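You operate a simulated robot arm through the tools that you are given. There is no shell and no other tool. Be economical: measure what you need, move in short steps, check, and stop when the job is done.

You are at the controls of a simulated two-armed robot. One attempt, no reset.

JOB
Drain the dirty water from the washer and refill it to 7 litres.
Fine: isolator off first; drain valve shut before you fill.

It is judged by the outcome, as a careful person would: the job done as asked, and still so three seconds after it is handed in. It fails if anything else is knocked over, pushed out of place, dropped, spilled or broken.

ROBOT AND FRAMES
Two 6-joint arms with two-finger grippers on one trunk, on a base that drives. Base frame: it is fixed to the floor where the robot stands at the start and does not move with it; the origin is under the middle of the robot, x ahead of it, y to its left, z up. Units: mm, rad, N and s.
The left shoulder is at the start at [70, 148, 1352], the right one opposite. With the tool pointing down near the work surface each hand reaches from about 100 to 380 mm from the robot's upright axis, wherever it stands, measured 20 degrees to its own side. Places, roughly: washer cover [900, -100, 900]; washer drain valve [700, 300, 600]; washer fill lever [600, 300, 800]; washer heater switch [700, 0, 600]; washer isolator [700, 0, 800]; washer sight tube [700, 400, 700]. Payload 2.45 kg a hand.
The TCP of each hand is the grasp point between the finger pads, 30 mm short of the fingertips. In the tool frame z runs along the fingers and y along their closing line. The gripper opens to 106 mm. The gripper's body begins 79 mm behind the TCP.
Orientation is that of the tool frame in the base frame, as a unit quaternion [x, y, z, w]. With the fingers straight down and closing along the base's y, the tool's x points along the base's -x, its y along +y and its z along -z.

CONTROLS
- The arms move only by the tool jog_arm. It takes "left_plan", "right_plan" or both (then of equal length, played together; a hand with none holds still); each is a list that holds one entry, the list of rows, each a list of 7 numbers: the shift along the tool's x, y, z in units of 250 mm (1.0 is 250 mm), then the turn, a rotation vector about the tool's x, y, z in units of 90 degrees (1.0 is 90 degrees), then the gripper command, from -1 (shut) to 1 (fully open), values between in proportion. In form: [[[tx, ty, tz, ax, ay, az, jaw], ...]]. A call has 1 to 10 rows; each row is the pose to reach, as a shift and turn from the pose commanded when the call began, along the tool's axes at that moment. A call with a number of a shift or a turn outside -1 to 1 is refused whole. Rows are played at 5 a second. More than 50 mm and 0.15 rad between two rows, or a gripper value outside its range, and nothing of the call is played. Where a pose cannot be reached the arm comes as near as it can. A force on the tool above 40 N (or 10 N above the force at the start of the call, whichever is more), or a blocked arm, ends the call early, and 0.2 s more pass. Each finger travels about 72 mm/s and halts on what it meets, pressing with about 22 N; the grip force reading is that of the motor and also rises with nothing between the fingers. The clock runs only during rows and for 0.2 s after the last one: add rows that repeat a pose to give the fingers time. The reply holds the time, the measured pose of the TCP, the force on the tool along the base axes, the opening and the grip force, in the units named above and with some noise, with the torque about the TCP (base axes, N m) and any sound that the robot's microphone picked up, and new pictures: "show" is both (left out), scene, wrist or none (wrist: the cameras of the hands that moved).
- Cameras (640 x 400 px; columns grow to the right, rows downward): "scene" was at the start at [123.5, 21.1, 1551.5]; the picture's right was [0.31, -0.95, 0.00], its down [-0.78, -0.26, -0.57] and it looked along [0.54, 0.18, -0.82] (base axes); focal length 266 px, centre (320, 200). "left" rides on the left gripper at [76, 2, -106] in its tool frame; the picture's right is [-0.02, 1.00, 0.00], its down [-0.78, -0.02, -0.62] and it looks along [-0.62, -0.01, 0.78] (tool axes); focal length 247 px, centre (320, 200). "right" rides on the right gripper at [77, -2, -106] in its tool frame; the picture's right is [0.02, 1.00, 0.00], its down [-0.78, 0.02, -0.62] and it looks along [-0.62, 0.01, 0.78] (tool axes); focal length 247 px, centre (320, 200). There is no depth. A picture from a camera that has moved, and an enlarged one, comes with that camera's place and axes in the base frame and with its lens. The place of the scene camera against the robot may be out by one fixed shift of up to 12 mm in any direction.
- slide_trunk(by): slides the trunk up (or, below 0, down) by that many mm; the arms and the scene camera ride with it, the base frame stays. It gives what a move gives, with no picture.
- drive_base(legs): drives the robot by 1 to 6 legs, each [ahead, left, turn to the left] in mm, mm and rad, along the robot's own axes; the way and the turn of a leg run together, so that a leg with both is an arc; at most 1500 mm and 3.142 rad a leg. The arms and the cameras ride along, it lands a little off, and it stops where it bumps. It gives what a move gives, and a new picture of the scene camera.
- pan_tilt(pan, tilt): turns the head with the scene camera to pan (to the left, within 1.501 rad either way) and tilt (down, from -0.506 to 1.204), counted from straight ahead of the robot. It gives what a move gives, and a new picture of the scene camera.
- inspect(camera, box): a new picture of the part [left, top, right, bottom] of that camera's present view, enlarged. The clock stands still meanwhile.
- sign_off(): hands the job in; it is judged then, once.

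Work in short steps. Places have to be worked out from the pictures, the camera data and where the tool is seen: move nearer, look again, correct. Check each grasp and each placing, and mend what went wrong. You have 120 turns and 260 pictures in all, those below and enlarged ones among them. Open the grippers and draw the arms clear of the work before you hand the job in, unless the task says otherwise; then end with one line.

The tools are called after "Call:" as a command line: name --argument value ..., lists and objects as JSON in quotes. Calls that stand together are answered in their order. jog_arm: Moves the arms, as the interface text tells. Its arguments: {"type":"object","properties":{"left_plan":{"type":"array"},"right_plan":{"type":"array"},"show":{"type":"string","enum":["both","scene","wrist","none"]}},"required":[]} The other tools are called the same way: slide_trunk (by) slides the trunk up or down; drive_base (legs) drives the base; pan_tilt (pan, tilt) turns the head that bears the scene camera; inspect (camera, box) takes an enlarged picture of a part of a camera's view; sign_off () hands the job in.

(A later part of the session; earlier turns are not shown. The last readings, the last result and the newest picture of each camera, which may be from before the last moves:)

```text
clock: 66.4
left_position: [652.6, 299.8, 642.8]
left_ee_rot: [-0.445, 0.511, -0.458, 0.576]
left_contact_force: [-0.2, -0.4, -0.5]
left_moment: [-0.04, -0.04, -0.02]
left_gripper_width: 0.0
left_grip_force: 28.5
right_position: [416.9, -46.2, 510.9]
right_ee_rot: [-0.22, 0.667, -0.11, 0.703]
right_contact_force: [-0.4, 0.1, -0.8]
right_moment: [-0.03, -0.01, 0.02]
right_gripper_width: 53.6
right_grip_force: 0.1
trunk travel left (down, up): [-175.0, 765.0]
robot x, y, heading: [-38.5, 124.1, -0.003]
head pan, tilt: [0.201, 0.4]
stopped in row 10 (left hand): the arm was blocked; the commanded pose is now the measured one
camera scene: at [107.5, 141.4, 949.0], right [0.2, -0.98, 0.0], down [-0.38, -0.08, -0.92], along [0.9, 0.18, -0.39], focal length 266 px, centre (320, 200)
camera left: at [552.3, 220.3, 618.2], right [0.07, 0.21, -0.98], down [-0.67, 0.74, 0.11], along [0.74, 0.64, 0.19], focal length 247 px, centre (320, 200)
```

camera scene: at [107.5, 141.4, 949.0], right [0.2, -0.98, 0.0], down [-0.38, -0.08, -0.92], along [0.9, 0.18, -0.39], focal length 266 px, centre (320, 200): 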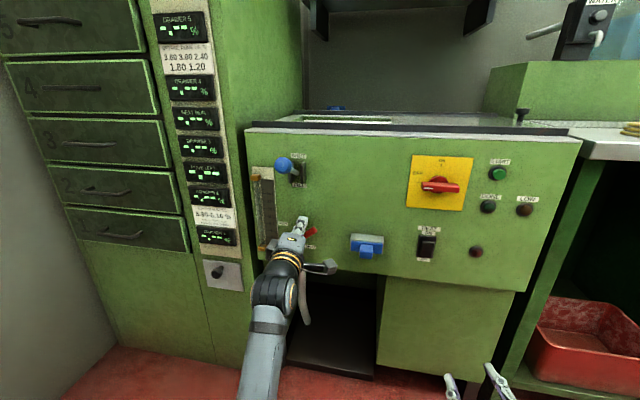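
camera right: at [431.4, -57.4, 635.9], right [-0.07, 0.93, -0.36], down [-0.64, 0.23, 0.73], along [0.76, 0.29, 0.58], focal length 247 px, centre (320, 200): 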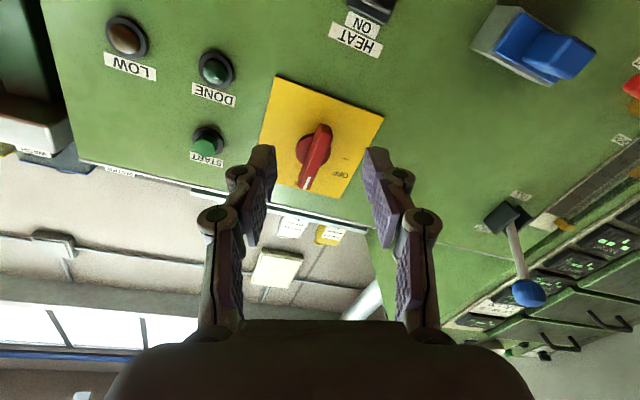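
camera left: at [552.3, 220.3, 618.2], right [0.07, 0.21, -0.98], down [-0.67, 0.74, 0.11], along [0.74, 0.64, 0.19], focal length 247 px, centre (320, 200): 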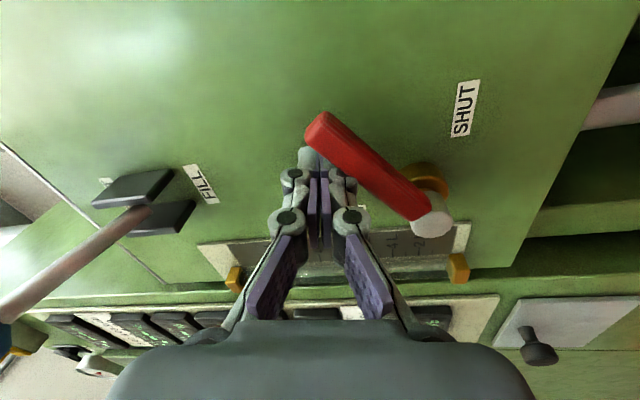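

The lever is at about 45° and the arm hit its inboard limit. Pushing straight down from here will finish the turn.

Call:
jog_arm --left_plan '[[[0.007, 0.04, 0, 0, 0, 0, -1], [0.014, 0.08, 0, 0, 0, 0, -1], [0.021, 0.12, 0, 0, 0, 0, -1], [0.027, 0.148, 0, 0, 0, 0, -1]]]' --show "both"

```text
clock: 67.4
left_position: [655.4, 300.7, 611.3]
left_ee_rot: [-0.442, 0.506, -0.46, 0.581]
left_contact_force: [5.9, 1.1, 13.5]
left_moment: [0.06, 0.01, -0.04]
left_gripper_width: 0.1
left_grip_force: 28.9
right_position: [417.3, -45.7, 510.8]
right_ee_rot: [-0.22, 0.667, -0.111, 0.703]
right_contact_force: [0.7, -0.2, -0.4]
right_moment: [-0.01, -0.02, -0.01]
right_gripper_width: 53.1
right_grip_force: 0.1
trunk travel left (down, up): [-175.0, 765.0]
robot x, y, heading: [-40.1, 128.3, -0.008]
head pan, tilt: [0.201, 0.4]
camera scene: at [106.4, 141.1, 949.5], right [0.2, -0.98, 0.0], down [-0.38, -0.08, -0.92], along [0.9, 0.18, -0.39], focal length 266 px, centre (320, 200)
camera left: at [555.4, 220.8, 586.3], right [0.08, 0.21, -0.97], down [-0.67, 0.74, 0.1], along [0.74, 0.64, 0.2], focal length 247 px, centre (320, 200)
```

scene: 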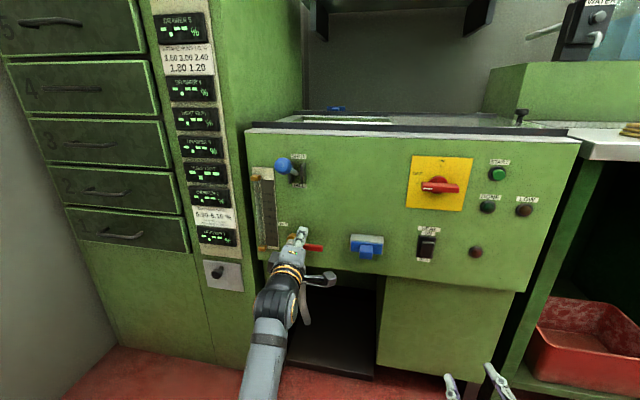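
left: 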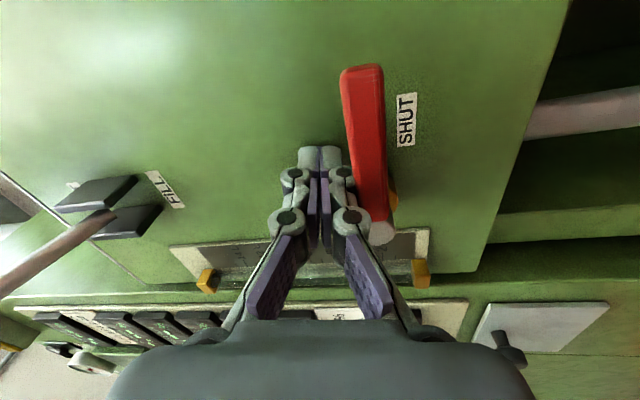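

The lever looks horizontal and I feel 13 N. I'll press a little more to seat it on the stop, then lift off and check.

Call:
jog_arm --left_plan '[[[0.004, 0.02, 0, 0, 0, 0, -1], [0.006, 0.032, 0, 0, 0, 0, -1], [0.006, 0.032, 0, 0, 0, 0, -1], [0, -0.04, 0, 0, 0, 0, -1], [0, -0.08, -0.1, 0, 0, 0, -1], [0, -0.08, -0.25, 0, 0, 0, -1]]]' --show "wrist"

Call:
inspect --camera "scene" --box '[230, 140, 350, 270]'

```text
clock: 69.0
left_position: [594.5, 320.3, 618.8]
left_ee_rot: [-0.404, 0.536, -0.412, 0.616]
left_contact_force: [0.4, 0.1, 0.3]
left_moment: [0.0, 0.0, 0.02]
left_gripper_width: 0.0
left_grip_force: 29.0
right_position: [418.0, -45.1, 509.5]
right_ee_rot: [-0.221, 0.668, -0.11, 0.702]
right_contact_force: [0.2, -0.1, -0.3]
right_moment: [0.02, 0.03, 0.02]
right_gripper_width: 53.1
right_grip_force: 0.1
trunk travel left (down, up): [-175.0, 765.0]
robot x, y, heading: [-39.8, 122.9, 0.001]
head pan, tilt: [0.201, 0.4]
stopped in row 6 (left hand): the arm was blocked; the commanded pose is now the measured one
camera left: at [495.8, 242.6, 582.3], right [0.07, 0.35, -0.93], down [-0.69, 0.7, 0.21], along [0.72, 0.62, 0.29], focal length 247 px, centre (320, 200)
```

left: 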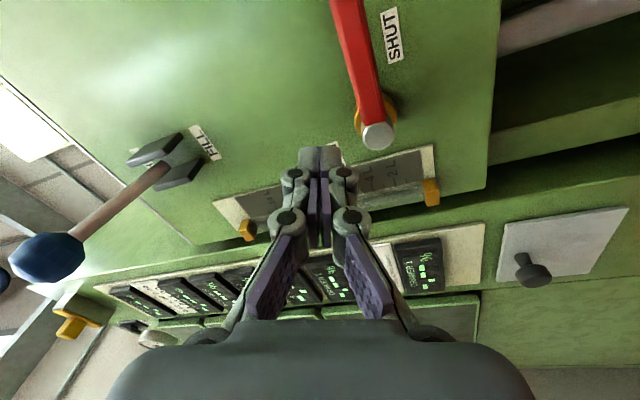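

```text
3.08 times, centred on (290, 205) of scene
camera zoom: at [107.5, 141.5, 948.9], right [0.2, -0.98, 0.0], down [-0.38, -0.08, -0.92], along [0.9, 0.18, -0.39], focal length 818 px, centre (412, 185)
```

zoom: 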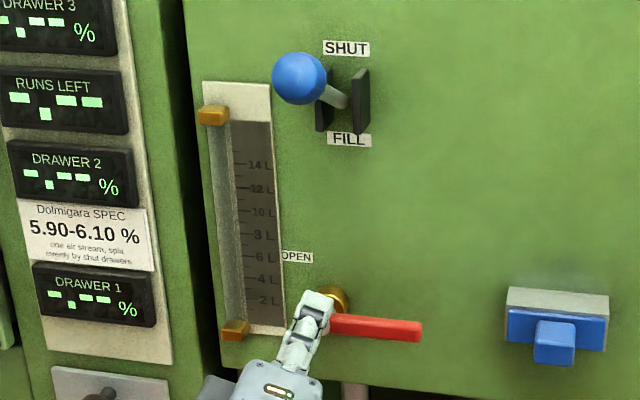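

The lever is horizontal at SHUT and the tube is empty. Next is the fill lever: ball near [579, 310, 811], SHUT up, FILL down. I'll reposition the base and trunk so the left hand can cage the ball.

Call:
drive_base --legs '[[-90, -65, 0]]'

Call:
slide_trunk --by 120

```text
clock: 70.2
left_position: [502.0, 253.4, 619.7]
left_ee_rot: [-0.404, 0.536, -0.413, 0.616]
left_contact_force: [0.2, -0.1, 0.8]
left_moment: [-0.02, 0.02, -0.03]
left_gripper_width: 0.0
left_grip_force: 28.6
right_position: [326.4, -113.6, 510.1]
right_ee_rot: [-0.221, 0.667, -0.111, 0.702]
right_contact_force: [0.3, -0.5, 0.4]
right_moment: [0.03, 0.04, -0.02]
right_gripper_width: 53.2
right_grip_force: 0.0
trunk travel left (down, up): [-175.0, 765.0]
robot x, y, heading: [-132.4, 56.1, -0.002]
head pan, tilt: [0.201, 0.4]
camera scene: at [15.7, 74.3, 949.1], right [0.2, -0.98, 0.0], down [-0.38, -0.08, -0.92], along [0.9, 0.18, -0.39], focal length 266 px, centre (320, 200)
```

scene: 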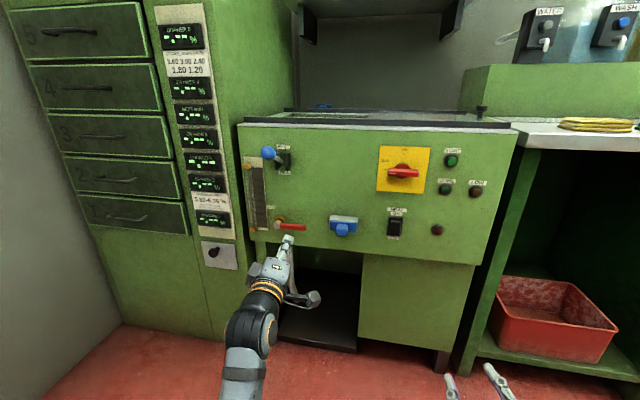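

```text
clock: 71.7
left_position: [502.1, 253.6, 738.2]
left_ee_rot: [-0.403, 0.536, -0.412, 0.616]
left_contact_force: [0.2, -0.5, 0.4]
left_moment: [0.01, 0.0, -0.01]
left_gripper_width: 0.0
left_grip_force: 27.9
right_position: [325.3, -112.6, 629.2]
right_ee_rot: [-0.221, 0.667, -0.111, 0.703]
right_contact_force: [-0.1, -0.6, 0.1]
right_moment: [0.01, 0.01, -0.02]
right_gripper_width: 53.2
right_grip_force: 0.1
trunk travel left (down, up): [-295.0, 645.0]
robot x, y, heading: [-129.4, 60.0, -0.004]
head pan, tilt: [0.201, 0.4]
```

I'll square the hand at −90° roll in front of the ball, near [505, 310, 805], with the jaws opened to about 60 mm.

Call:
jog_arm --left_plan '[[[-0.075, -0.044, 0.013, -0.014, 0.012, -0.054, -0.6], [-0.15, -0.088, 0.026, -0.028, 0.023, -0.108, -0.2], [-0.224, -0.131, 0.038, -0.043, 0.035, -0.162, 0.15], [-0.298, -0.175, 0.051, -0.057, 0.046, -0.216, 0.15], [-0.298, -0.175, 0.051, -0.057, 0.046, -0.216, 0.15]]]' --show "both"

```text
clock: 72.9
left_position: [505.7, 309.2, 808.0]
left_ee_rot: [0.501, -0.499, 0.501, -0.499]
left_contact_force: [0.2, -0.6, -0.1]
left_moment: [0.03, -0.02, -0.03]
left_gripper_width: 61.2
left_grip_force: 0.2
right_position: [326.5, -114.4, 630.3]
right_ee_rot: [-0.222, 0.667, -0.111, 0.702]
right_contact_force: [0.4, -0.1, 0.5]
right_moment: [-0.03, -0.01, -0.02]
right_gripper_width: 52.7
right_grip_force: 0.1
trunk travel left (down, up): [-295.0, 645.0]
robot x, y, heading: [-130.7, 55.5, -0.004]
head pan, tilt: [0.201, 0.4]
camera scene: at [15.8, 74.3, 1069.1], right [0.2, -0.98, 0.0], down [-0.38, -0.08, -0.92], along [0.9, 0.18, -0.39], focal length 266 px, centre (320, 200)
camera left: at [400.0, 231.8, 806.6], right [0.0, 0.02, -1.0], down [-0.62, 0.78, 0.01], along [0.78, 0.62, 0.01], focal length 247 px, centre (320, 200)
```

scene: 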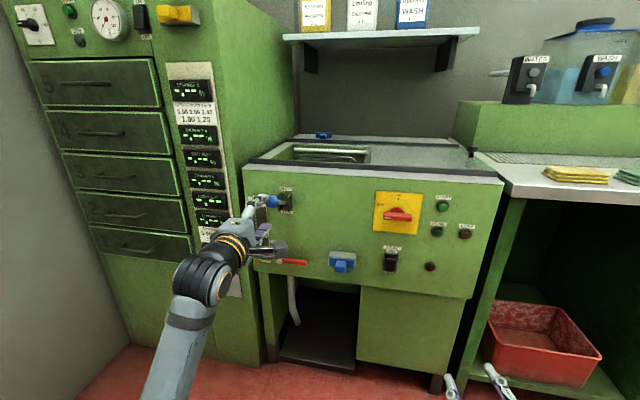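
left: 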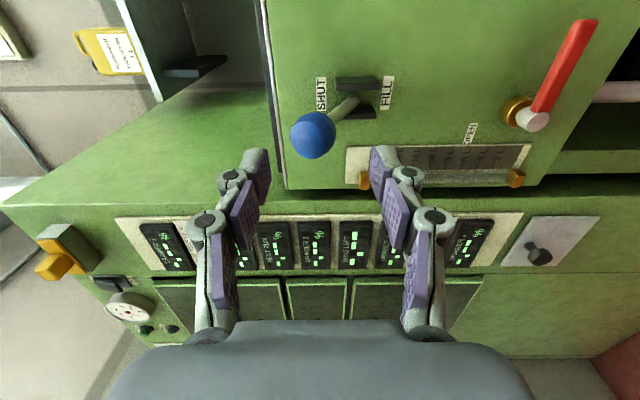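

The ball is at about [580, 310, 813]. I'll advance 70 mm to cage it between the jaws.

Call:
jog_arm --left_plan '[[[0, -0.02, 0.14, 0, 0, 0, 0.15], [0, -0.02, 0.28, 0, 0, 0, 0.15]]]' --show "both"

Call:
inspect --camera "left" --box '[320, 120, 560, 260]'

```text
clock: 73.5
left_position: [577.5, 310.1, 811.5]
left_ee_rot: [0.501, -0.499, 0.501, -0.499]
left_contact_force: [0.7, 0.4, -0.4]
left_moment: [0.01, -0.03, 0.0]
left_gripper_width: 60.8
left_grip_force: 0.0
right_position: [325.6, -113.4, 629.2]
right_ee_rot: [-0.22, 0.668, -0.111, 0.702]
right_contact_force: [0.3, 0.0, -1.1]
right_moment: [-0.02, 0.02, -0.01]
right_gripper_width: 53.1
right_grip_force: 0.1
trunk travel left (down, up): [-295.0, 645.0]
robot x, y, heading: [-131.8, 56.4, -0.004]
head pan, tilt: [0.201, 0.4]
camera scene: at [16.1, 74.3, 1069.0], right [0.2, -0.98, 0.0], down [-0.38, -0.08, -0.92], along [0.9, 0.18, -0.39], focal length 266 px, centre (320, 200)
camera left: at [472.0, 233.0, 810.3], right [0.0, 0.02, -1.0], down [-0.62, 0.78, 0.02], along [0.78, 0.62, 0.01], focal length 247 px, centre (320, 200)
```

scene: 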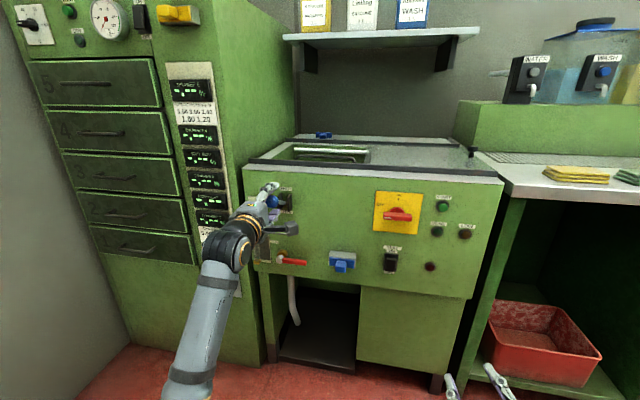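
left: 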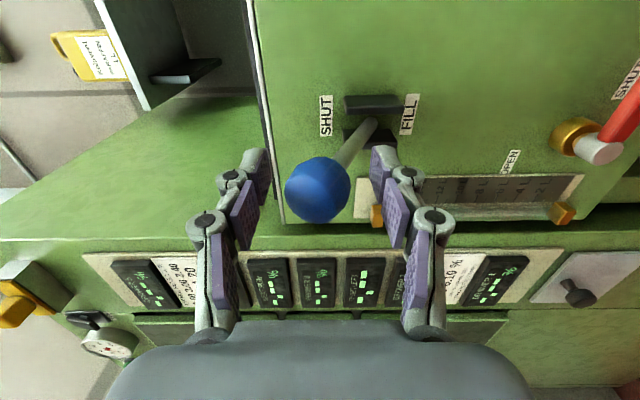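

```text
2.67 times, centred on (440, 190) of left
camera zoom: at [472.0, 233.0, 810.3], right [0.0, 0.02, -1.0], down [-0.62, 0.78, 0.02], along [0.78, 0.62, 0.01], focal length 659 px, centre (0, 227)
```

zoom: 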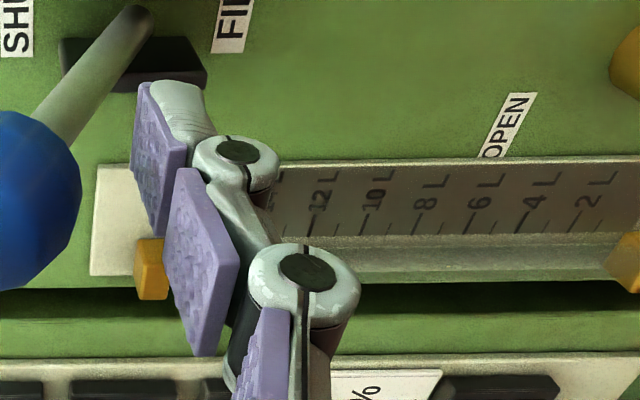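

The ball is caged and the tube scale is visible from the wrist. I'll press the lever down in a short step and look for flow.

Call:
jog_arm --left_plan '[[[0, 0.1, 0, 0, 0, 0, 0.15], [0, 0.2, 0, 0, 0, 0, 0.15]]]' --show "wrist"

Call:
inspect --camera "left" --box '[320, 120, 560, 260]'

```text
clock: 74.1
left_position: [576.8, 312.1, 762.4]
left_ee_rot: [0.5, -0.5, 0.5, -0.499]
left_contact_force: [0.6, 0.1, 1.1]
left_moment: [-0.02, 0.04, -0.02]
left_gripper_width: 62.3
left_grip_force: 1.2
right_position: [325.2, -112.6, 630.5]
right_ee_rot: [-0.221, 0.667, -0.112, 0.702]
right_contact_force: [0.4, -0.3, 0.6]
right_moment: [0.02, 0.03, 0.03]
right_gripper_width: 53.2
right_grip_force: 0.0
trunk travel left (down, up): [-295.0, 645.0]
robot x, y, heading: [-127.0, 57.3, -0.004]
head pan, tilt: [0.201, 0.4]
camera left: at [471.8, 234.3, 761.3], right [0.0, 0.02, -1.0], down [-0.62, 0.78, 0.02], along [0.78, 0.62, 0.01], focal length 247 px, centre (320, 200)
```

left: 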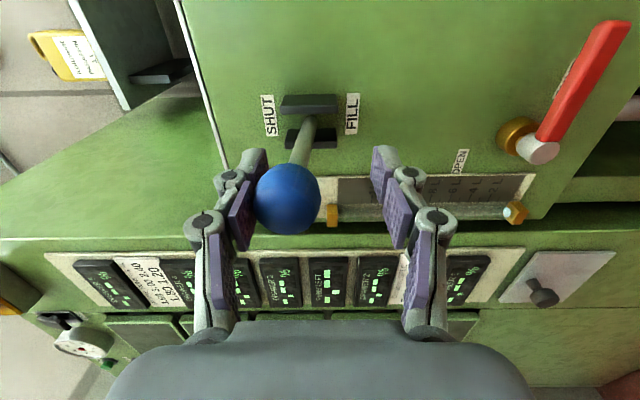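

```text
2.67 times, centred on (440, 190) of left
camera zoom: at [471.8, 234.3, 761.3], right [0.0, 0.02, -1.0], down [-0.62, 0.78, 0.02], along [0.78, 0.62, 0.01], focal length 659 px, centre (0, 227)
```

zoom: 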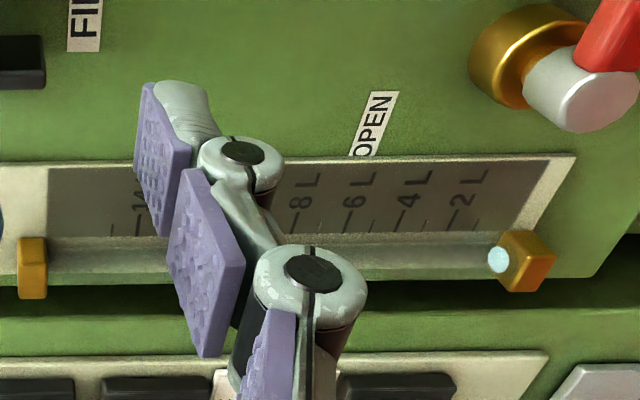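

Clean water has started to appear at the tube bottom. I'll hold this partial opening for a second to gauge the rate.

Call:
jog_arm --left_plan '[[[0, 0, 0, 0, 0, 0, 0.15], [0, 0, 0, 0, 0, 0, 0.15], [0, 0, 0, 0, 0, 0, 0.15], [0, 0, 0, 0, 0, 0, 0.15]]]' --show "scene"

Call:
inspect --camera "left" --box '[320, 120, 560, 260]'

Call:
inspect --camera "scene" --box '[220, 240, 380, 380]'

```text
clock: 75.1
left_position: [577.1, 311.0, 762.3]
left_ee_rot: [0.5, -0.5, 0.5, -0.5]
left_contact_force: [0.2, -0.8, 2.2]
left_moment: [0.02, 0.02, -0.04]
left_gripper_width: 62.1
left_grip_force: 0.9
right_position: [327.0, -113.3, 629.8]
right_ee_rot: [-0.222, 0.667, -0.11, 0.703]
right_contact_force: [-0.3, 0.3, -0.4]
right_moment: [0.0, 0.0, 0.0]
right_gripper_width: 53.0
right_grip_force: 0.1
trunk travel left (down, up): [-295.0, 645.0]
robot x, y, heading: [-130.4, 59.2, 0.0]
head pan, tilt: [0.201, 0.4]
camera scene: at [15.7, 74.2, 1069.1], right [0.2, -0.98, 0.0], down [-0.38, -0.08, -0.92], along [0.9, 0.18, -0.39], focal length 266 px, centre (320, 200)
```

scene: 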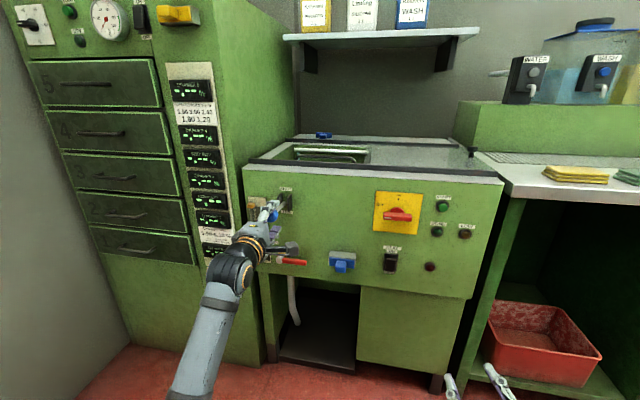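

```text
2.67 times, centred on (440, 190) of left
camera zoom: at [471.5, 234.1, 762.0], right [0.0, 0.02, -1.0], down [-0.62, 0.78, 0.02], along [0.78, 0.62, 0.01], focal length 659 px, centre (0, 227)
```

zoom: 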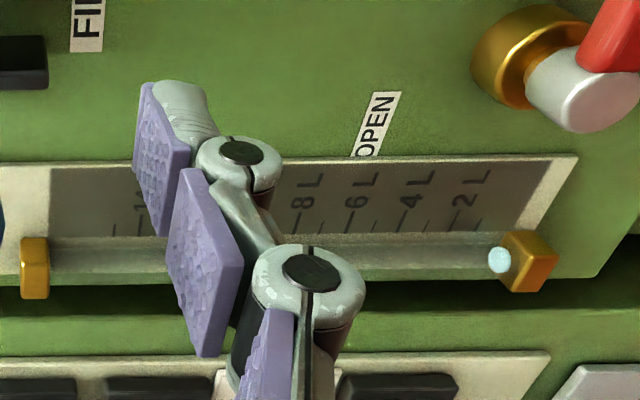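

```text
2.86 times, centred on (300, 310) of scene
camera zoom: at [15.7, 74.2, 1069.1], right [0.2, -0.98, 0.0], down [-0.38, -0.08, -0.92], along [0.9, 0.18, -0.39], focal length 760 px, centre (377, -114)
```

zoom: 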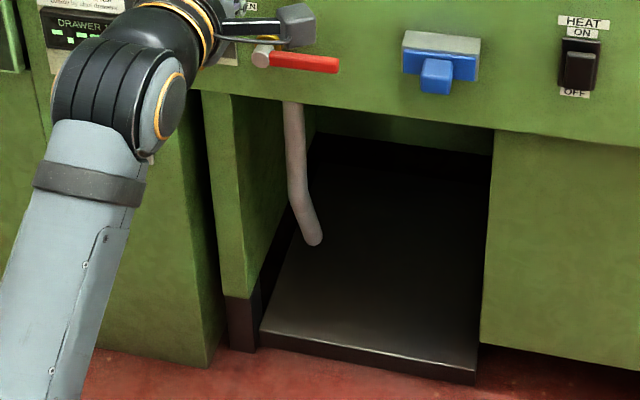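

The level hasn't risen, so it isn't open yet, and the drain isn't leaking. I'll press down another 35 mm.

Call:
jog_arm --left_plan '[[[0, 0.07, 0, 0, 0, 0, 0.15], [0, 0.14, 0, 0, 0, 0, 0.15], [0, 0.14, 0, 0, 0, 0, 0.15]]]' --show "wrist"

Call:
inspect --camera "left" --box '[280, 120, 520, 260]'

```text
clock: 75.9
left_position: [576.7, 309.5, 727.6]
left_ee_rot: [0.5, -0.499, 0.5, -0.5]
left_contact_force: [-0.7, 0.3, 3.6]
left_moment: [-0.07, 0.07, 0.04]
left_gripper_width: 63.5
left_grip_force: 1.4
right_position: [325.2, -112.6, 630.4]
right_ee_rot: [-0.222, 0.667, -0.11, 0.703]
right_contact_force: [-0.7, 0.0, -0.2]
right_moment: [0.02, -0.04, 0.01]
right_gripper_width: 53.2
right_grip_force: 0.1
trunk travel left (down, up): [-295.0, 645.0]
robot x, y, heading: [-131.2, 57.2, 0.001]
head pan, tilt: [0.201, 0.4]
camera left: at [470.9, 232.0, 727.1], right [0.0, 0.02, -1.0], down [-0.62, 0.78, 0.01], along [0.78, 0.62, 0.01], focal length 247 px, centre (320, 200)
```

left: 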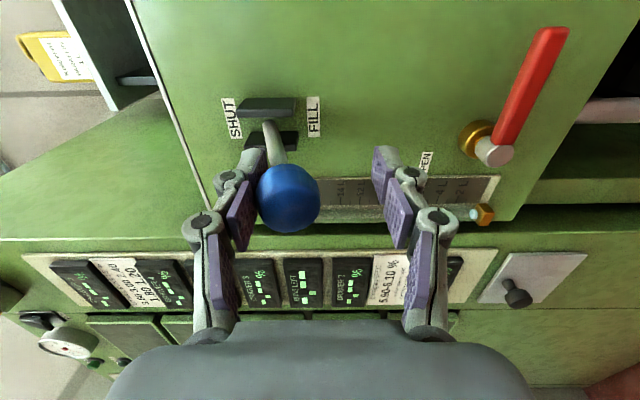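

```text
2.67 times, centred on (400, 190) of left
camera zoom: at [470.9, 232.0, 727.1], right [0.0, 0.02, -1.0], down [-0.62, 0.78, 0.01], along [0.78, 0.62, 0.01], focal length 659 px, centre (107, 227)
```

zoom: 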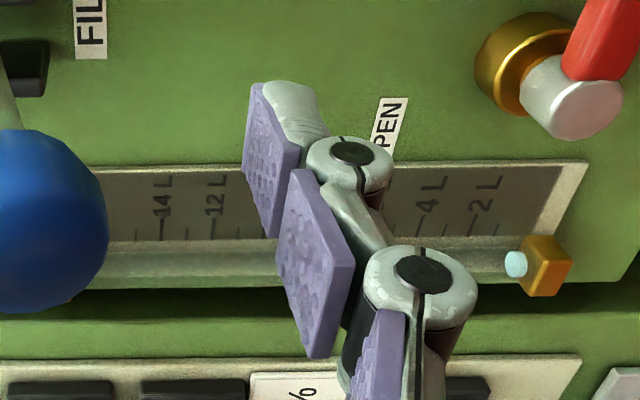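

Flow is starting. I'll hold a moment to gauge the rate.

Call:
jog_arm --left_plan '[[[0, 0, 0, 0, 0, 0, 0.15], [0, 0, 0, 0, 0, 0, 0.15], [0, 0, 0, 0, 0, 0, 0.15], [0, 0, 0, 0, 0, 0, 0.15]]]' --show "none"

Call:
inspect --camera "left" --box '[280, 120, 520, 260]'

```text
clock: 76.9
left_position: [577.2, 310.6, 728.9]
left_ee_rot: [0.5, -0.499, 0.501, -0.5]
left_contact_force: [0.1, -0.2, 3.1]
left_moment: [0.03, 0.02, 0.0]
left_gripper_width: 63.8
left_grip_force: 1.5
right_position: [324.9, -112.6, 631.1]
right_ee_rot: [-0.221, 0.667, -0.111, 0.703]
right_contact_force: [0.4, -0.2, -0.2]
right_moment: [0.01, 0.03, -0.02]
right_gripper_width: 53.1
right_grip_force: 0.1
trunk travel left (down, up): [-295.0, 645.0]
robot x, y, heading: [-129.8, 58.4, -0.001]
head pan, tilt: [0.201, 0.4]
```

```text
2.67 times, centred on (400, 190) of left
camera zoom: at [470.9, 232.0, 727.3], right [0.0, 0.02, -1.0], down [-0.62, 0.78, 0.01], along [0.78, 0.62, 0.01], focal length 659 px, centre (107, 227)
```

zoom: 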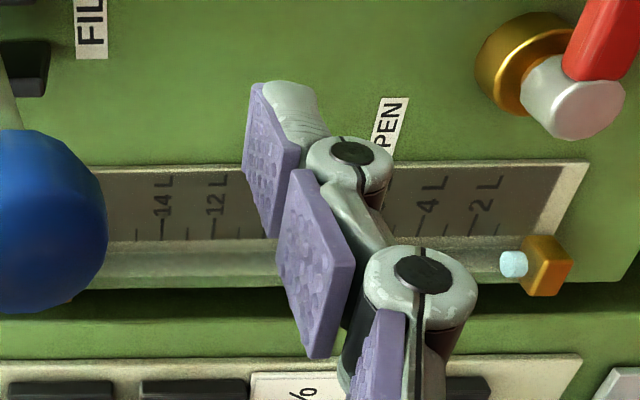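

The rate here is about 0.25 L/s. I'll open a bit further and watch.

Call:
jog_arm --left_plan '[[[0, 0.04, 0, 0, 0, 0, 0.15], [0, 0.07, 0, 0, 0, 0, 0.15], [0, 0.07, 0, 0, 0, 0, 0.15], [0, 0.07, 0, 0, 0, 0, 0.15], [0, 0.07, 0, 0, 0, 0, 0.15]]]' --show "none"

Call:
inspect --camera "left" --box '[200, 120, 480, 280]'

```text
clock: 78.1
left_position: [574.9, 309.3, 711.6]
left_ee_rot: [0.5, -0.499, 0.501, -0.5]
left_contact_force: [-2.0, -1.5, 6.7]
left_moment: [0.07, -0.23, -0.04]
left_gripper_width: 65.7
left_grip_force: 3.8
right_position: [325.5, -114.0, 630.7]
right_ee_rot: [-0.221, 0.667, -0.111, 0.703]
right_contact_force: [0.6, 0.4, -0.1]
right_moment: [0.04, 0.0, 0.01]
right_gripper_width: 52.9
right_grip_force: 0.1
trunk travel left (down, up): [-295.0, 645.0]
robot x, y, heading: [-129.0, 55.8, -0.003]
head pan, tilt: [0.201, 0.4]
```

```text
2.29 times, centred on (340, 200) of left
camera zoom: at [469.0, 232.5, 710.1], right [0.0, 0.02, -1.0], down [-0.62, 0.78, 0.01], along [0.78, 0.62, 0.01], focal length 564 px, centre (274, 200)
```

zoom: 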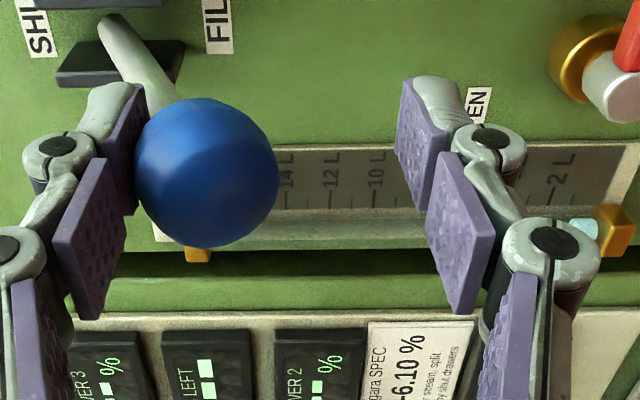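

The lever is at FILL. I'll pull the hand back clear of the ball so that the whole tube is visible, ready to return.

Call:
jog_arm --left_plan '[[[0, -0.02, -0.14, 0, 0, 0, 0.15], [0, -0.02, -0.28, 0, 0, 0, 0.15], [0, -0.02, -0.28, 0, 0, 0, 0.15]]]' --show "wrist"

Call:
inspect --camera "left" --box '[260, 100, 500, 240]'

Call:
inspect --camera "scene" --box '[220, 170, 340, 270]'

```text
clock: 78.9
left_position: [506.4, 307.3, 713.3]
left_ee_rot: [0.501, -0.5, 0.501, -0.499]
left_contact_force: [-0.3, 0.0, -0.8]
left_moment: [-0.02, -0.01, -0.02]
left_gripper_width: 60.6
left_grip_force: 0.1
right_position: [325.8, -113.2, 629.3]
right_ee_rot: [-0.221, 0.667, -0.111, 0.702]
right_contact_force: [-0.6, -0.8, -0.7]
right_moment: [-0.03, 0.0, 0.0]
right_gripper_width: 53.1
right_grip_force: 0.0
trunk travel left (down, up): [-295.0, 645.0]
robot x, y, heading: [-127.7, 56.4, -0.0]
head pan, tilt: [0.201, 0.4]
camera left: at [399.9, 230.0, 711.9], right [0.0, 0.02, -1.0], down [-0.62, 0.78, 0.02], along [0.78, 0.62, 0.01], focal length 247 px, centre (320, 200)
```

left: 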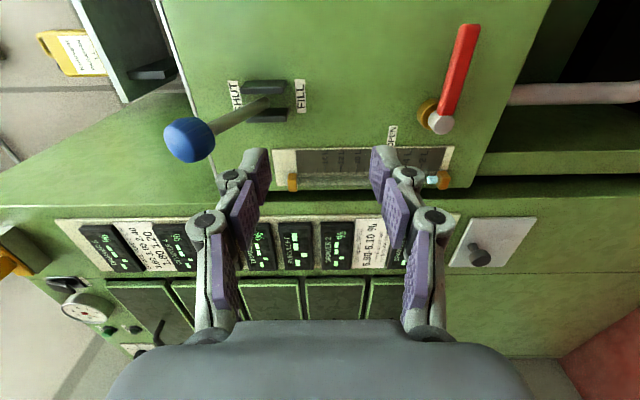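

```text
2.67 times, centred on (380, 170) of left
camera zoom: at [399.9, 230.0, 711.9], right [0.0, 0.02, -1.0], down [-0.62, 0.78, 0.02], along [0.78, 0.62, 0.01], focal length 659 px, centre (160, 280)
```

zoom: 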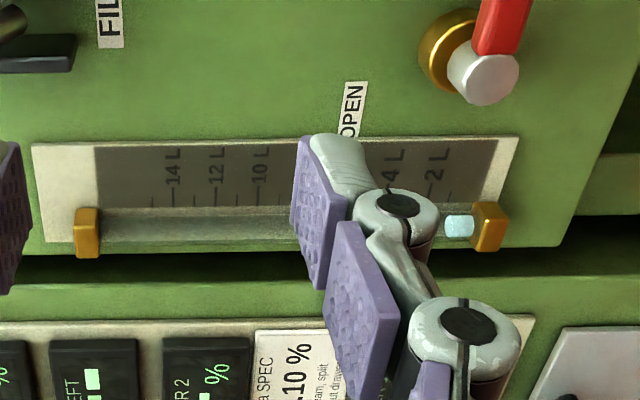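

```text
4.00 times, centred on (280, 220) of scene
camera zoom: at [15.7, 74.3, 1069.0], right [0.2, -0.98, 0.0], down [-0.38, -0.08, -0.92], along [0.9, 0.18, -0.39], focal length 1064 px, centre (480, 120)
```

zoom: 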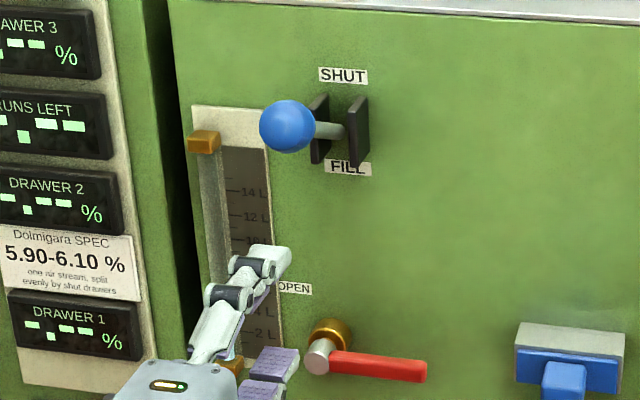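

The lever springs back to SHUT when released, so it has to be held down. It read about 1 L and is shut now. I'll press it from above with closed fingers, which keeps the tube visible in the wrist view. First I go up and close the fingers.

Call:
jog_arm --left_plan '[[[0, -0.18, 0, 0, 0, 0, -0.4], [0, -0.36, 0, 0, 0, 0, -1], [0, -0.56, 0, 0, 0, 0, -1], [0, -0.56, 0.14, 0, 0, 0, -1], [0, -0.56, 0.28, 0, 0, 0, -1]]]' --show "wrist"

Call:
inspect --camera "left" --box '[340, 120, 580, 260]'

```text
clock: 80.1
left_position: [575.6, 307.4, 855.0]
left_ee_rot: [0.5, -0.5, 0.501, -0.5]
left_contact_force: [1.0, -0.3, 0.2]
left_moment: [-0.02, -0.07, 0.04]
left_gripper_width: 0.0
left_grip_force: 21.7
right_position: [325.4, -112.9, 628.6]
right_ee_rot: [-0.221, 0.668, -0.111, 0.702]
right_contact_force: [0.2, -0.5, -0.4]
right_moment: [0.02, -0.01, -0.01]
right_gripper_width: 53.0
right_grip_force: 0.0
trunk travel left (down, up): [-295.0, 645.0]
robot x, y, heading: [-129.1, 57.7, -0.004]
head pan, tilt: [0.201, 0.4]
camera left: at [469.7, 229.9, 854.0], right [0.0, 0.02, -1.0], down [-0.62, 0.78, 0.02], along [0.78, 0.62, 0.01], focal length 247 px, centre (320, 200)
```

left: 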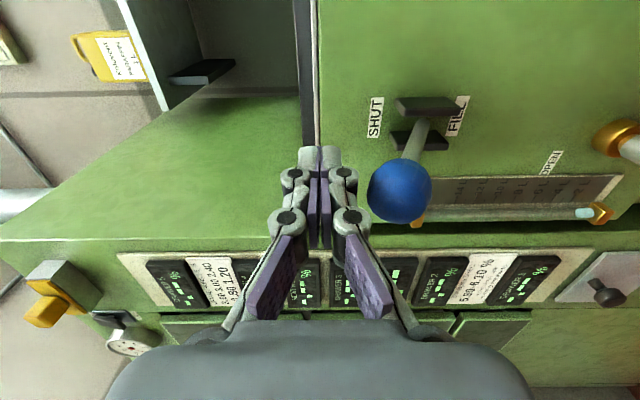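

```text
2.67 times, centred on (460, 190) of left
camera zoom: at [469.7, 229.9, 854.0], right [0.0, 0.02, -1.0], down [-0.62, 0.78, 0.02], along [0.78, 0.62, 0.01], focal length 659 px, centre (-53, 227)
```

zoom: 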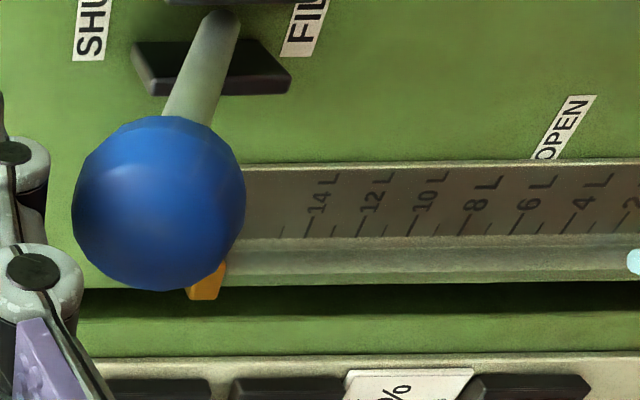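

I'll press down 98 mm in steps and hold for about a second.

Call:
jog_arm --left_plan '[[[0, 0.13, 0, 0, 0, 0, -1], [0, 0.26, 0, 0, 0, 0, -1], [0, 0.38, 0, 0, 0, 0, -1], [0, 0.4, 0, 0, 0, 0, -1], [0, 0.4, 0, 0, 0, 0, -1], [0, 0.4, 0, 0, 0, 0, -1]]]' --show "wrist"

Call:
inspect --camera "left" --box '[340, 150, 540, 270]'

```text
clock: 81.5
left_position: [574.7, 307.1, 759.9]
left_ee_rot: [-0.497, 0.497, -0.502, 0.503]
left_contact_force: [5.6, 1.2, 26.7]
left_moment: [0.05, -0.04, 0.02]
left_gripper_width: 0.0
left_grip_force: 22.3
right_position: [324.7, -114.6, 631.1]
right_ee_rot: [-0.221, 0.666, -0.111, 0.703]
right_contact_force: [0.5, -0.4, -1.1]
right_moment: [0.02, 0.0, 0.01]
right_gripper_width: 53.2
right_grip_force: 0.1
trunk travel left (down, up): [-295.0, 645.0]
robot x, y, heading: [-130.9, 57.2, -0.004]
head pan, tilt: [0.201, 0.4]
camera left: at [468.4, 229.8, 757.5], right [0.01, 0.02, -1.0], down [-0.62, 0.78, 0.01], along [0.78, 0.62, 0.02], focal length 247 px, centre (320, 200)
```

left: 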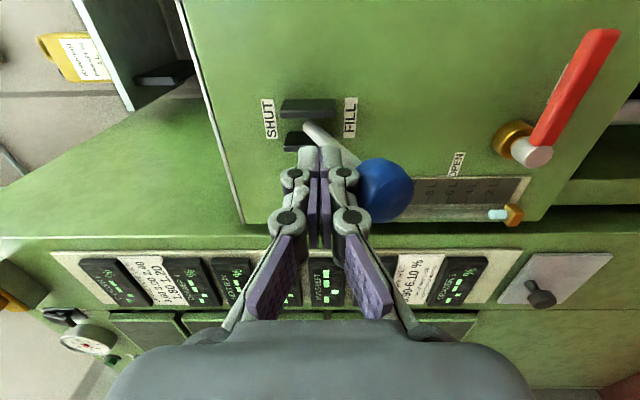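

```text
3.20 times, centred on (440, 210) of left
camera zoom: at [468.4, 229.8, 757.5], right [0.01, 0.02, -1.0], down [-0.62, 0.78, 0.01], along [0.78, 0.62, 0.02], focal length 790 px, centre (-64, 168)
```

zoom: 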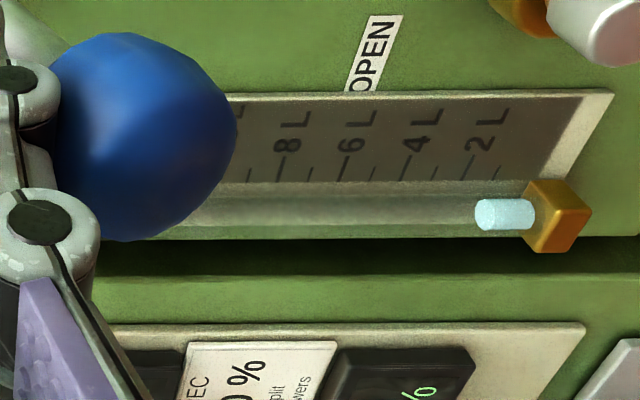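

It's fully pressed (27 N at the stop) and the tube is clearly visible, reading about 1.5 L. I'll hold for 1 s to gauge the rate.

Call:
jog_arm --left_plan '[[[0, 0, 0, 0, 0, 0, -1], [0, 0, 0, 0, 0, 0, -1], [0, 0, 0, 0, 0, 0, -1], [0, 0, 0, 0, 0, 0, -1]]]' --show "none"

Call:
inspect --camera "left" --box '[340, 150, 540, 270]'

```text
clock: 82.5
left_position: [574.0, 306.9, 759.2]
left_ee_rot: [0.497, -0.497, 0.503, -0.502]
left_contact_force: [-0.1, 0.4, 26.6]
left_moment: [0.02, 0.01, -0.01]
left_gripper_width: 0.0
left_grip_force: 22.0
right_position: [323.3, -113.2, 630.9]
right_ee_rot: [-0.221, 0.666, -0.111, 0.704]
right_contact_force: [0.2, 0.7, -0.1]
right_moment: [0.01, 0.0, 0.01]
right_gripper_width: 53.3
right_grip_force: 0.0
trunk travel left (down, up): [-295.0, 645.0]
robot x, y, heading: [-127.0, 54.0, 0.002]
head pan, tilt: [0.201, 0.4]
```

```text
3.20 times, centred on (440, 210) of left
camera zoom: at [467.8, 229.6, 757.4], right [0.01, 0.02, -1.0], down [-0.62, 0.78, 0.01], along [0.78, 0.62, 0.02], focal length 790 px, centre (-64, 168)
```

zoom: 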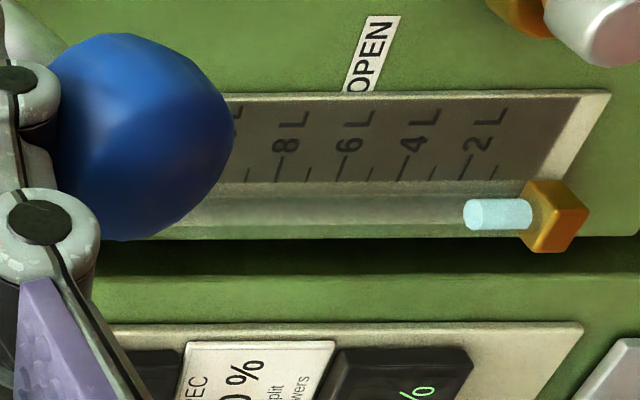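

The rate is about 0.4 L/s, now near 2 L. I'll hold through several longer intervals.

Call:
jog_arm --left_plan '[[[0, 0, 0, 0, 0, 0, -1], [0, 0, 0, 0, 0, 0, -1], [0, 0, 0, 0, 0, 0, -1], [0, 0, 0, 0, 0, 0, -1], [0, 0, 0, 0, 0, 0, -1], [0, 0, 0, 0, 0, 0, -1], [0, 0, 0, 0, 0, 0, -1], [0, 0, 0, 0, 0, 0, -1], [0, 0, 0, 0, 0, 0, -1], [0, 0, 0, 0, 0, 0, -1]]]' --show "none"

Call:
jog_arm --left_plan '[[[0, 0, 0, 0, 0, 0, -1], [0, 0, 0, 0, 0, 0, -1], [0, 0, 0, 0, 0, 0, -1], [0, 0, 0, 0, 0, 0, -1], [0, 0, 0, 0, 0, 0, -1], [0, 0, 0, 0, 0, 0, -1], [0, 0, 0, 0, 0, 0, -1], [0, 0, 0, 0, 0, 0, -1], [0, 0, 0, 0, 0, 0, -1], [0, 0, 0, 0, 0, 0, -1]]]' --show "none"

Call:
inspect --camera "left" --box '[340, 150, 540, 270]'

```text
clock: 84.7
left_position: [574.4, 306.7, 758.2]
left_ee_rot: [-0.499, 0.498, -0.501, 0.502]
left_contact_force: [-4.4, -4.1, 23.9]
left_moment: [-0.07, 0.11, -0.03]
left_gripper_width: 0.0
left_grip_force: 21.8
right_position: [324.5, -113.2, 631.1]
right_ee_rot: [-0.22, 0.666, -0.11, 0.704]
right_contact_force: [-0.4, 0.5, 1.0]
right_moment: [0.0, 0.02, 0.0]
right_gripper_width: 53.1
right_grip_force: 0.1
trunk travel left (down, up): [-295.0, 645.0]
robot x, y, heading: [-129.1, 54.1, 0.002]
head pan, tilt: [0.201, 0.4]
```

```text
clock: 86.9
left_position: [573.3, 306.8, 759.6]
left_ee_rot: [-0.499, 0.498, -0.501, 0.502]
left_contact_force: [-5.8, -5.5, 24.1]
left_moment: [-0.06, 0.08, 0.0]
left_gripper_width: 0.1
left_grip_force: 22.2
right_position: [323.2, -114.4, 631.4]
right_ee_rot: [-0.221, 0.666, -0.111, 0.704]
right_contact_force: [-0.1, 0.1, -0.3]
right_moment: [0.01, 0.01, -0.03]
right_gripper_width: 53.0
right_grip_force: 0.1
trunk travel left (down, up): [-295.0, 645.0]
robot x, y, heading: [-133.9, 55.8, 0.001]
head pan, tilt: [0.201, 0.4]
```

```text
3.20 times, centred on (440, 210) of left
camera zoom: at [467.5, 229.2, 757.2], right [0.01, 0.02, -1.0], down [-0.62, 0.78, 0.01], along [0.78, 0.62, 0.02], focal length 790 px, centre (-64, 168)
```

zoom: 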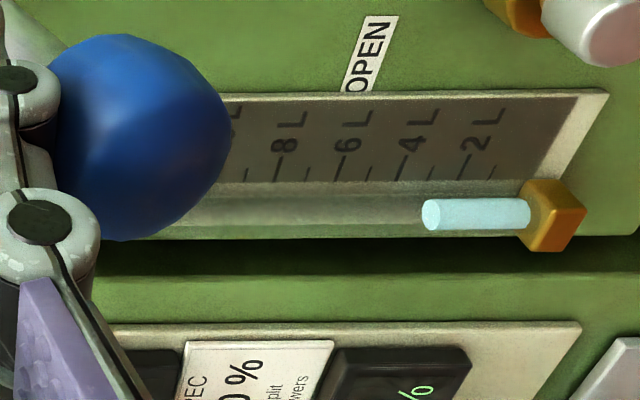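

Now about 3.3 L, rising about 0.3 L/s. I'll hold about 8.8 s more, then recheck.

Call:
jog_arm --left_plan '[[[0, 0, 0, 0, 0, 0, -1], [0, 0, 0, 0, 0, 0, -1], [0, 0, 0, 0, 0, 0, -1], [0, 0, 0, 0, 0, 0, -1], [0, 0, 0, 0, 0, 0, -1], [0, 0, 0, 0, 0, 0, -1], [0, 0, 0, 0, 0, 0, -1], [0, 0, 0, 0, 0, 0, -1], [0, 0, 0, 0, 0, 0, -1], [0, 0, 0, 0, 0, 0, -1]]]' --show "none"

Call:
jog_arm --left_plan '[[[0, 0, 0, 0, 0, 0, -1], [0, 0, 0, 0, 0, 0, -1], [0, 0, 0, 0, 0, 0, -1], [0, 0, 0, 0, 0, 0, -1], [0, 0, 0, 0, 0, 0, -1], [0, 0, 0, 0, 0, 0, -1], [0, 0, 0, 0, 0, 0, -1], [0, 0, 0, 0, 0, 0, -1], [0, 0, 0, 0, 0, 0, -1], [0, 0, 0, 0, 0, 0, -1]]]' --show "none"

Call:
jog_arm --left_plan '[[[0, 0, 0, 0, 0, 0, -1], [0, 0, 0, 0, 0, 0, -1], [0, 0, 0, 0, 0, 0, -1], [0, 0, 0, 0, 0, 0, -1], [0, 0, 0, 0, 0, 0, -1], [0, 0, 0, 0, 0, 0, -1], [0, 0, 0, 0, 0, 0, -1], [0, 0, 0, 0, 0, 0, -1], [0, 0, 0, 0, 0, 0, -1], [0, 0, 0, 0, 0, 0, -1]]]' --show "none"

Call:
inspect --camera "left" --box '[340, 150, 540, 270]'

```text
clock: 89.1
left_position: [573.4, 307.2, 758.3]
left_ee_rot: [0.498, -0.498, 0.503, -0.502]
left_contact_force: [-6.8, -5.3, 23.8]
left_moment: [-0.08, 0.1, 0.01]
left_gripper_width: 0.1
left_grip_force: 22.4
right_position: [323.1, -114.7, 631.6]
right_ee_rot: [-0.22, 0.666, -0.11, 0.704]
right_contact_force: [0.1, 0.0, -0.2]
right_moment: [0.01, 0.04, 0.01]
right_gripper_width: 53.0
right_grip_force: 0.0
trunk travel left (down, up): [-295.0, 645.0]
robot x, y, heading: [-131.8, 53.7, -0.0]
head pan, tilt: [0.201, 0.4]
```

```text
clock: 91.3
left_position: [574.4, 306.4, 760.0]
left_ee_rot: [0.497, -0.498, 0.503, -0.502]
left_contact_force: [-5.7, -5.4, 23.0]
left_moment: [-0.08, 0.1, -0.02]
left_gripper_width: 0.2
left_grip_force: 21.8
right_position: [322.7, -114.5, 631.6]
right_ee_rot: [-0.22, 0.666, -0.11, 0.704]
right_contact_force: [-0.3, -0.2, -0.7]
right_moment: [0.0, 0.02, -0.02]
right_gripper_width: 52.8
right_grip_force: 0.0
trunk travel left (down, up): [-295.0, 645.0]
robot x, y, heading: [-130.0, 59.2, -0.004]
head pan, tilt: [0.201, 0.4]
```

```text
clock: 93.5
left_position: [572.5, 306.5, 758.3]
left_ee_rot: [0.498, -0.497, 0.502, -0.502]
left_contact_force: [-6.5, -5.1, 23.7]
left_moment: [-0.05, 0.07, 0.03]
left_gripper_width: 0.0
left_grip_force: 21.8
right_position: [323.1, -114.6, 630.7]
right_ee_rot: [-0.22, 0.666, -0.11, 0.704]
right_contact_force: [-0.1, -0.4, 0.3]
right_moment: [0.0, 0.01, -0.01]
right_gripper_width: 52.9
right_grip_force: 0.1
trunk travel left (down, up): [-295.0, 645.0]
robot x, y, heading: [-128.4, 57.3, 0.001]
head pan, tilt: [0.201, 0.4]
```

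```text
3.20 times, centred on (440, 210) of left
camera zoom: at [467.5, 229.2, 757.2], right [0.01, 0.02, -1.0], down [-0.62, 0.78, 0.01], along [0.78, 0.62, 0.02], focal length 790 px, centre (-64, 168)
```

zoom: 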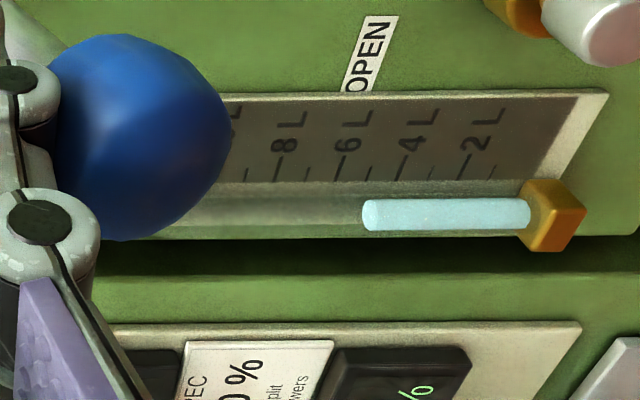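

About 5.3 L. I'll hold about 3.4 s more, then release and take a careful level reading before topping up.

Call:
jog_arm --left_plan '[[[0, 0, 0, 0, 0, 0, -1], [0, 0, 0, 0, 0, 0, -1], [0, 0, 0, 0, 0, 0, -1], [0, 0, 0, 0, 0, 0, -1], [0, 0, 0, 0, 0, 0, -1], [0, 0, 0, 0, 0, 0, -1], [0, 0, 0, 0, 0, 0, -1], [0, 0, 0, 0, 0, 0, -1], [0, 0, 0, 0, 0, 0, -1], [0, 0, 0, 0, 0, 0, -1]]]' --show "none"

Call:
jog_arm --left_plan '[[[0, 0, 0, 0, 0, 0, -1], [0, 0, 0, 0, 0, 0, -1], [0, 0, 0, 0, 0, 0, -1], [0, 0, 0, 0, 0, 0, -1]]]' --show "none"

Call:
inspect --camera "left" --box '[340, 150, 540, 270]'

```text
clock: 95.7
left_position: [572.3, 306.4, 759.6]
left_ee_rot: [0.497, -0.499, 0.503, -0.501]
left_contact_force: [-6.3, -4.5, 22.4]
left_moment: [-0.09, 0.1, -0.01]
left_gripper_width: 0.0
left_grip_force: 21.8
right_position: [324.3, -114.7, 631.8]
right_ee_rot: [-0.219, 0.666, -0.111, 0.704]
right_contact_force: [0.6, 0.5, -0.7]
right_moment: [0.01, -0.01, -0.01]
right_gripper_width: 53.2
right_grip_force: 0.0
trunk travel left (down, up): [-295.0, 645.0]
robot x, y, heading: [-132.0, 57.3, -0.004]
head pan, tilt: [0.201, 0.4]
```

```text
clock: 96.7
left_position: [574.4, 305.4, 758.8]
left_ee_rot: [-0.498, 0.498, -0.502, 0.503]
left_contact_force: [-5.1, -5.4, 23.3]
left_moment: [-0.09, 0.06, 0.01]
left_gripper_width: 0.0
left_grip_force: 22.3
right_position: [323.8, -114.5, 630.9]
right_ee_rot: [-0.22, 0.666, -0.111, 0.704]
right_contact_force: [0.1, -0.5, -0.4]
right_moment: [-0.05, 0.01, 0.06]
right_gripper_width: 53.0
right_grip_force: 0.0
trunk travel left (down, up): [-295.0, 645.0]
robot x, y, heading: [-131.2, 56.8, -0.001]
head pan, tilt: [0.201, 0.4]
```

```text
3.20 times, centred on (440, 210) of left
camera zoom: at [467.5, 229.2, 757.2], right [0.01, 0.02, -1.0], down [-0.62, 0.78, 0.01], along [0.78, 0.62, 0.02], focal length 790 px, centre (-64, 168)
```

zoom: 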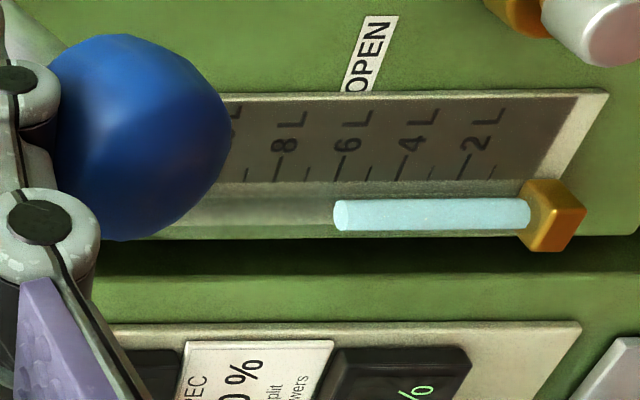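

About 6.2 L. I'll lift off so the lever springs shut, then drop back to view the tube at the water's own height, between opened fingers.

Call:
jog_arm --left_plan '[[[0, -0.19, 0, 0, 0, 0, -1], [0, -0.38, 0, 0, 0, 0, -1], [0, -0.4, -0.18, 0, 0, 0, -1], [0, -0.4, -0.34, 0, 0, 0, -1], [0, -0.21, -0.34, 0, 0, 0, -0.6], [0, -0.02, -0.34, 0, 0, 0, -0.2], [0, 0.17, -0.34, 0, 0, 0, 0.2], [0, 0.36, -0.34, 0, 0, 0, 0.2], [0, 0.48, -0.34, 0, 0, 0, 0.2], [0, 0.48, -0.34, 0, 0, 0, 0.2]]]' --show "wrist"

Call:
inspect --camera "left" --box '[220, 100, 420, 220]'

```text
clock: 98.9
left_position: [491.0, 310.1, 633.4]
left_ee_rot: [0.5, -0.5, 0.5, -0.5]
left_contact_force: [-0.4, 0.2, 0.2]
left_moment: [0.01, 0.01, 0.01]
left_gripper_width: 63.8
left_grip_force: 0.1
right_position: [325.1, -112.3, 628.2]
right_ee_rot: [-0.221, 0.667, -0.111, 0.703]
right_contact_force: [-0.3, -0.8, -0.2]
right_moment: [0.01, 0.0, 0.02]
right_gripper_width: 53.4
right_grip_force: 0.2
trunk travel left (down, up): [-295.0, 645.0]
robot x, y, heading: [-131.0, 58.9, 0.0]
head pan, tilt: [0.201, 0.4]
camera left: at [384.7, 232.8, 632.9], right [0.0, 0.02, -1.0], down [-0.62, 0.78, 0.01], along [0.78, 0.62, 0.01], focal length 247 px, centre (320, 200)
```

left: 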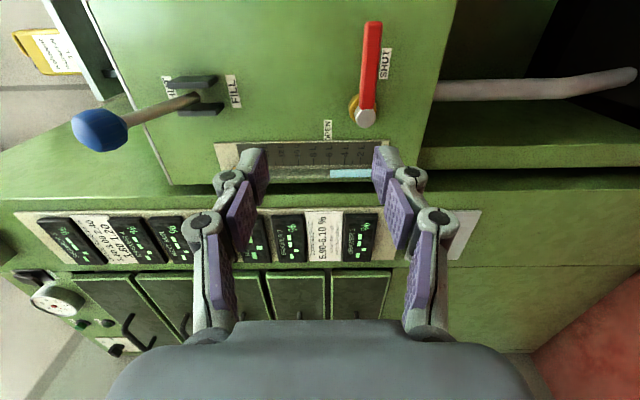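

```text
3.20 times, centred on (320, 160) of left
camera zoom: at [384.7, 232.8, 632.9], right [0.0, 0.02, -1.0], down [-0.62, 0.78, 0.01], along [0.78, 0.62, 0.01], focal length 790 px, centre (320, 328)
```

zoom: 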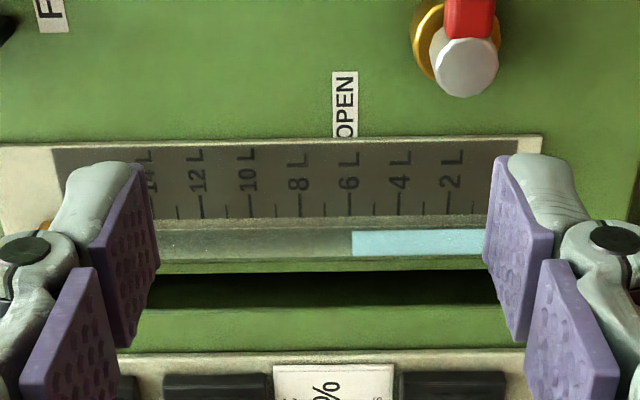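

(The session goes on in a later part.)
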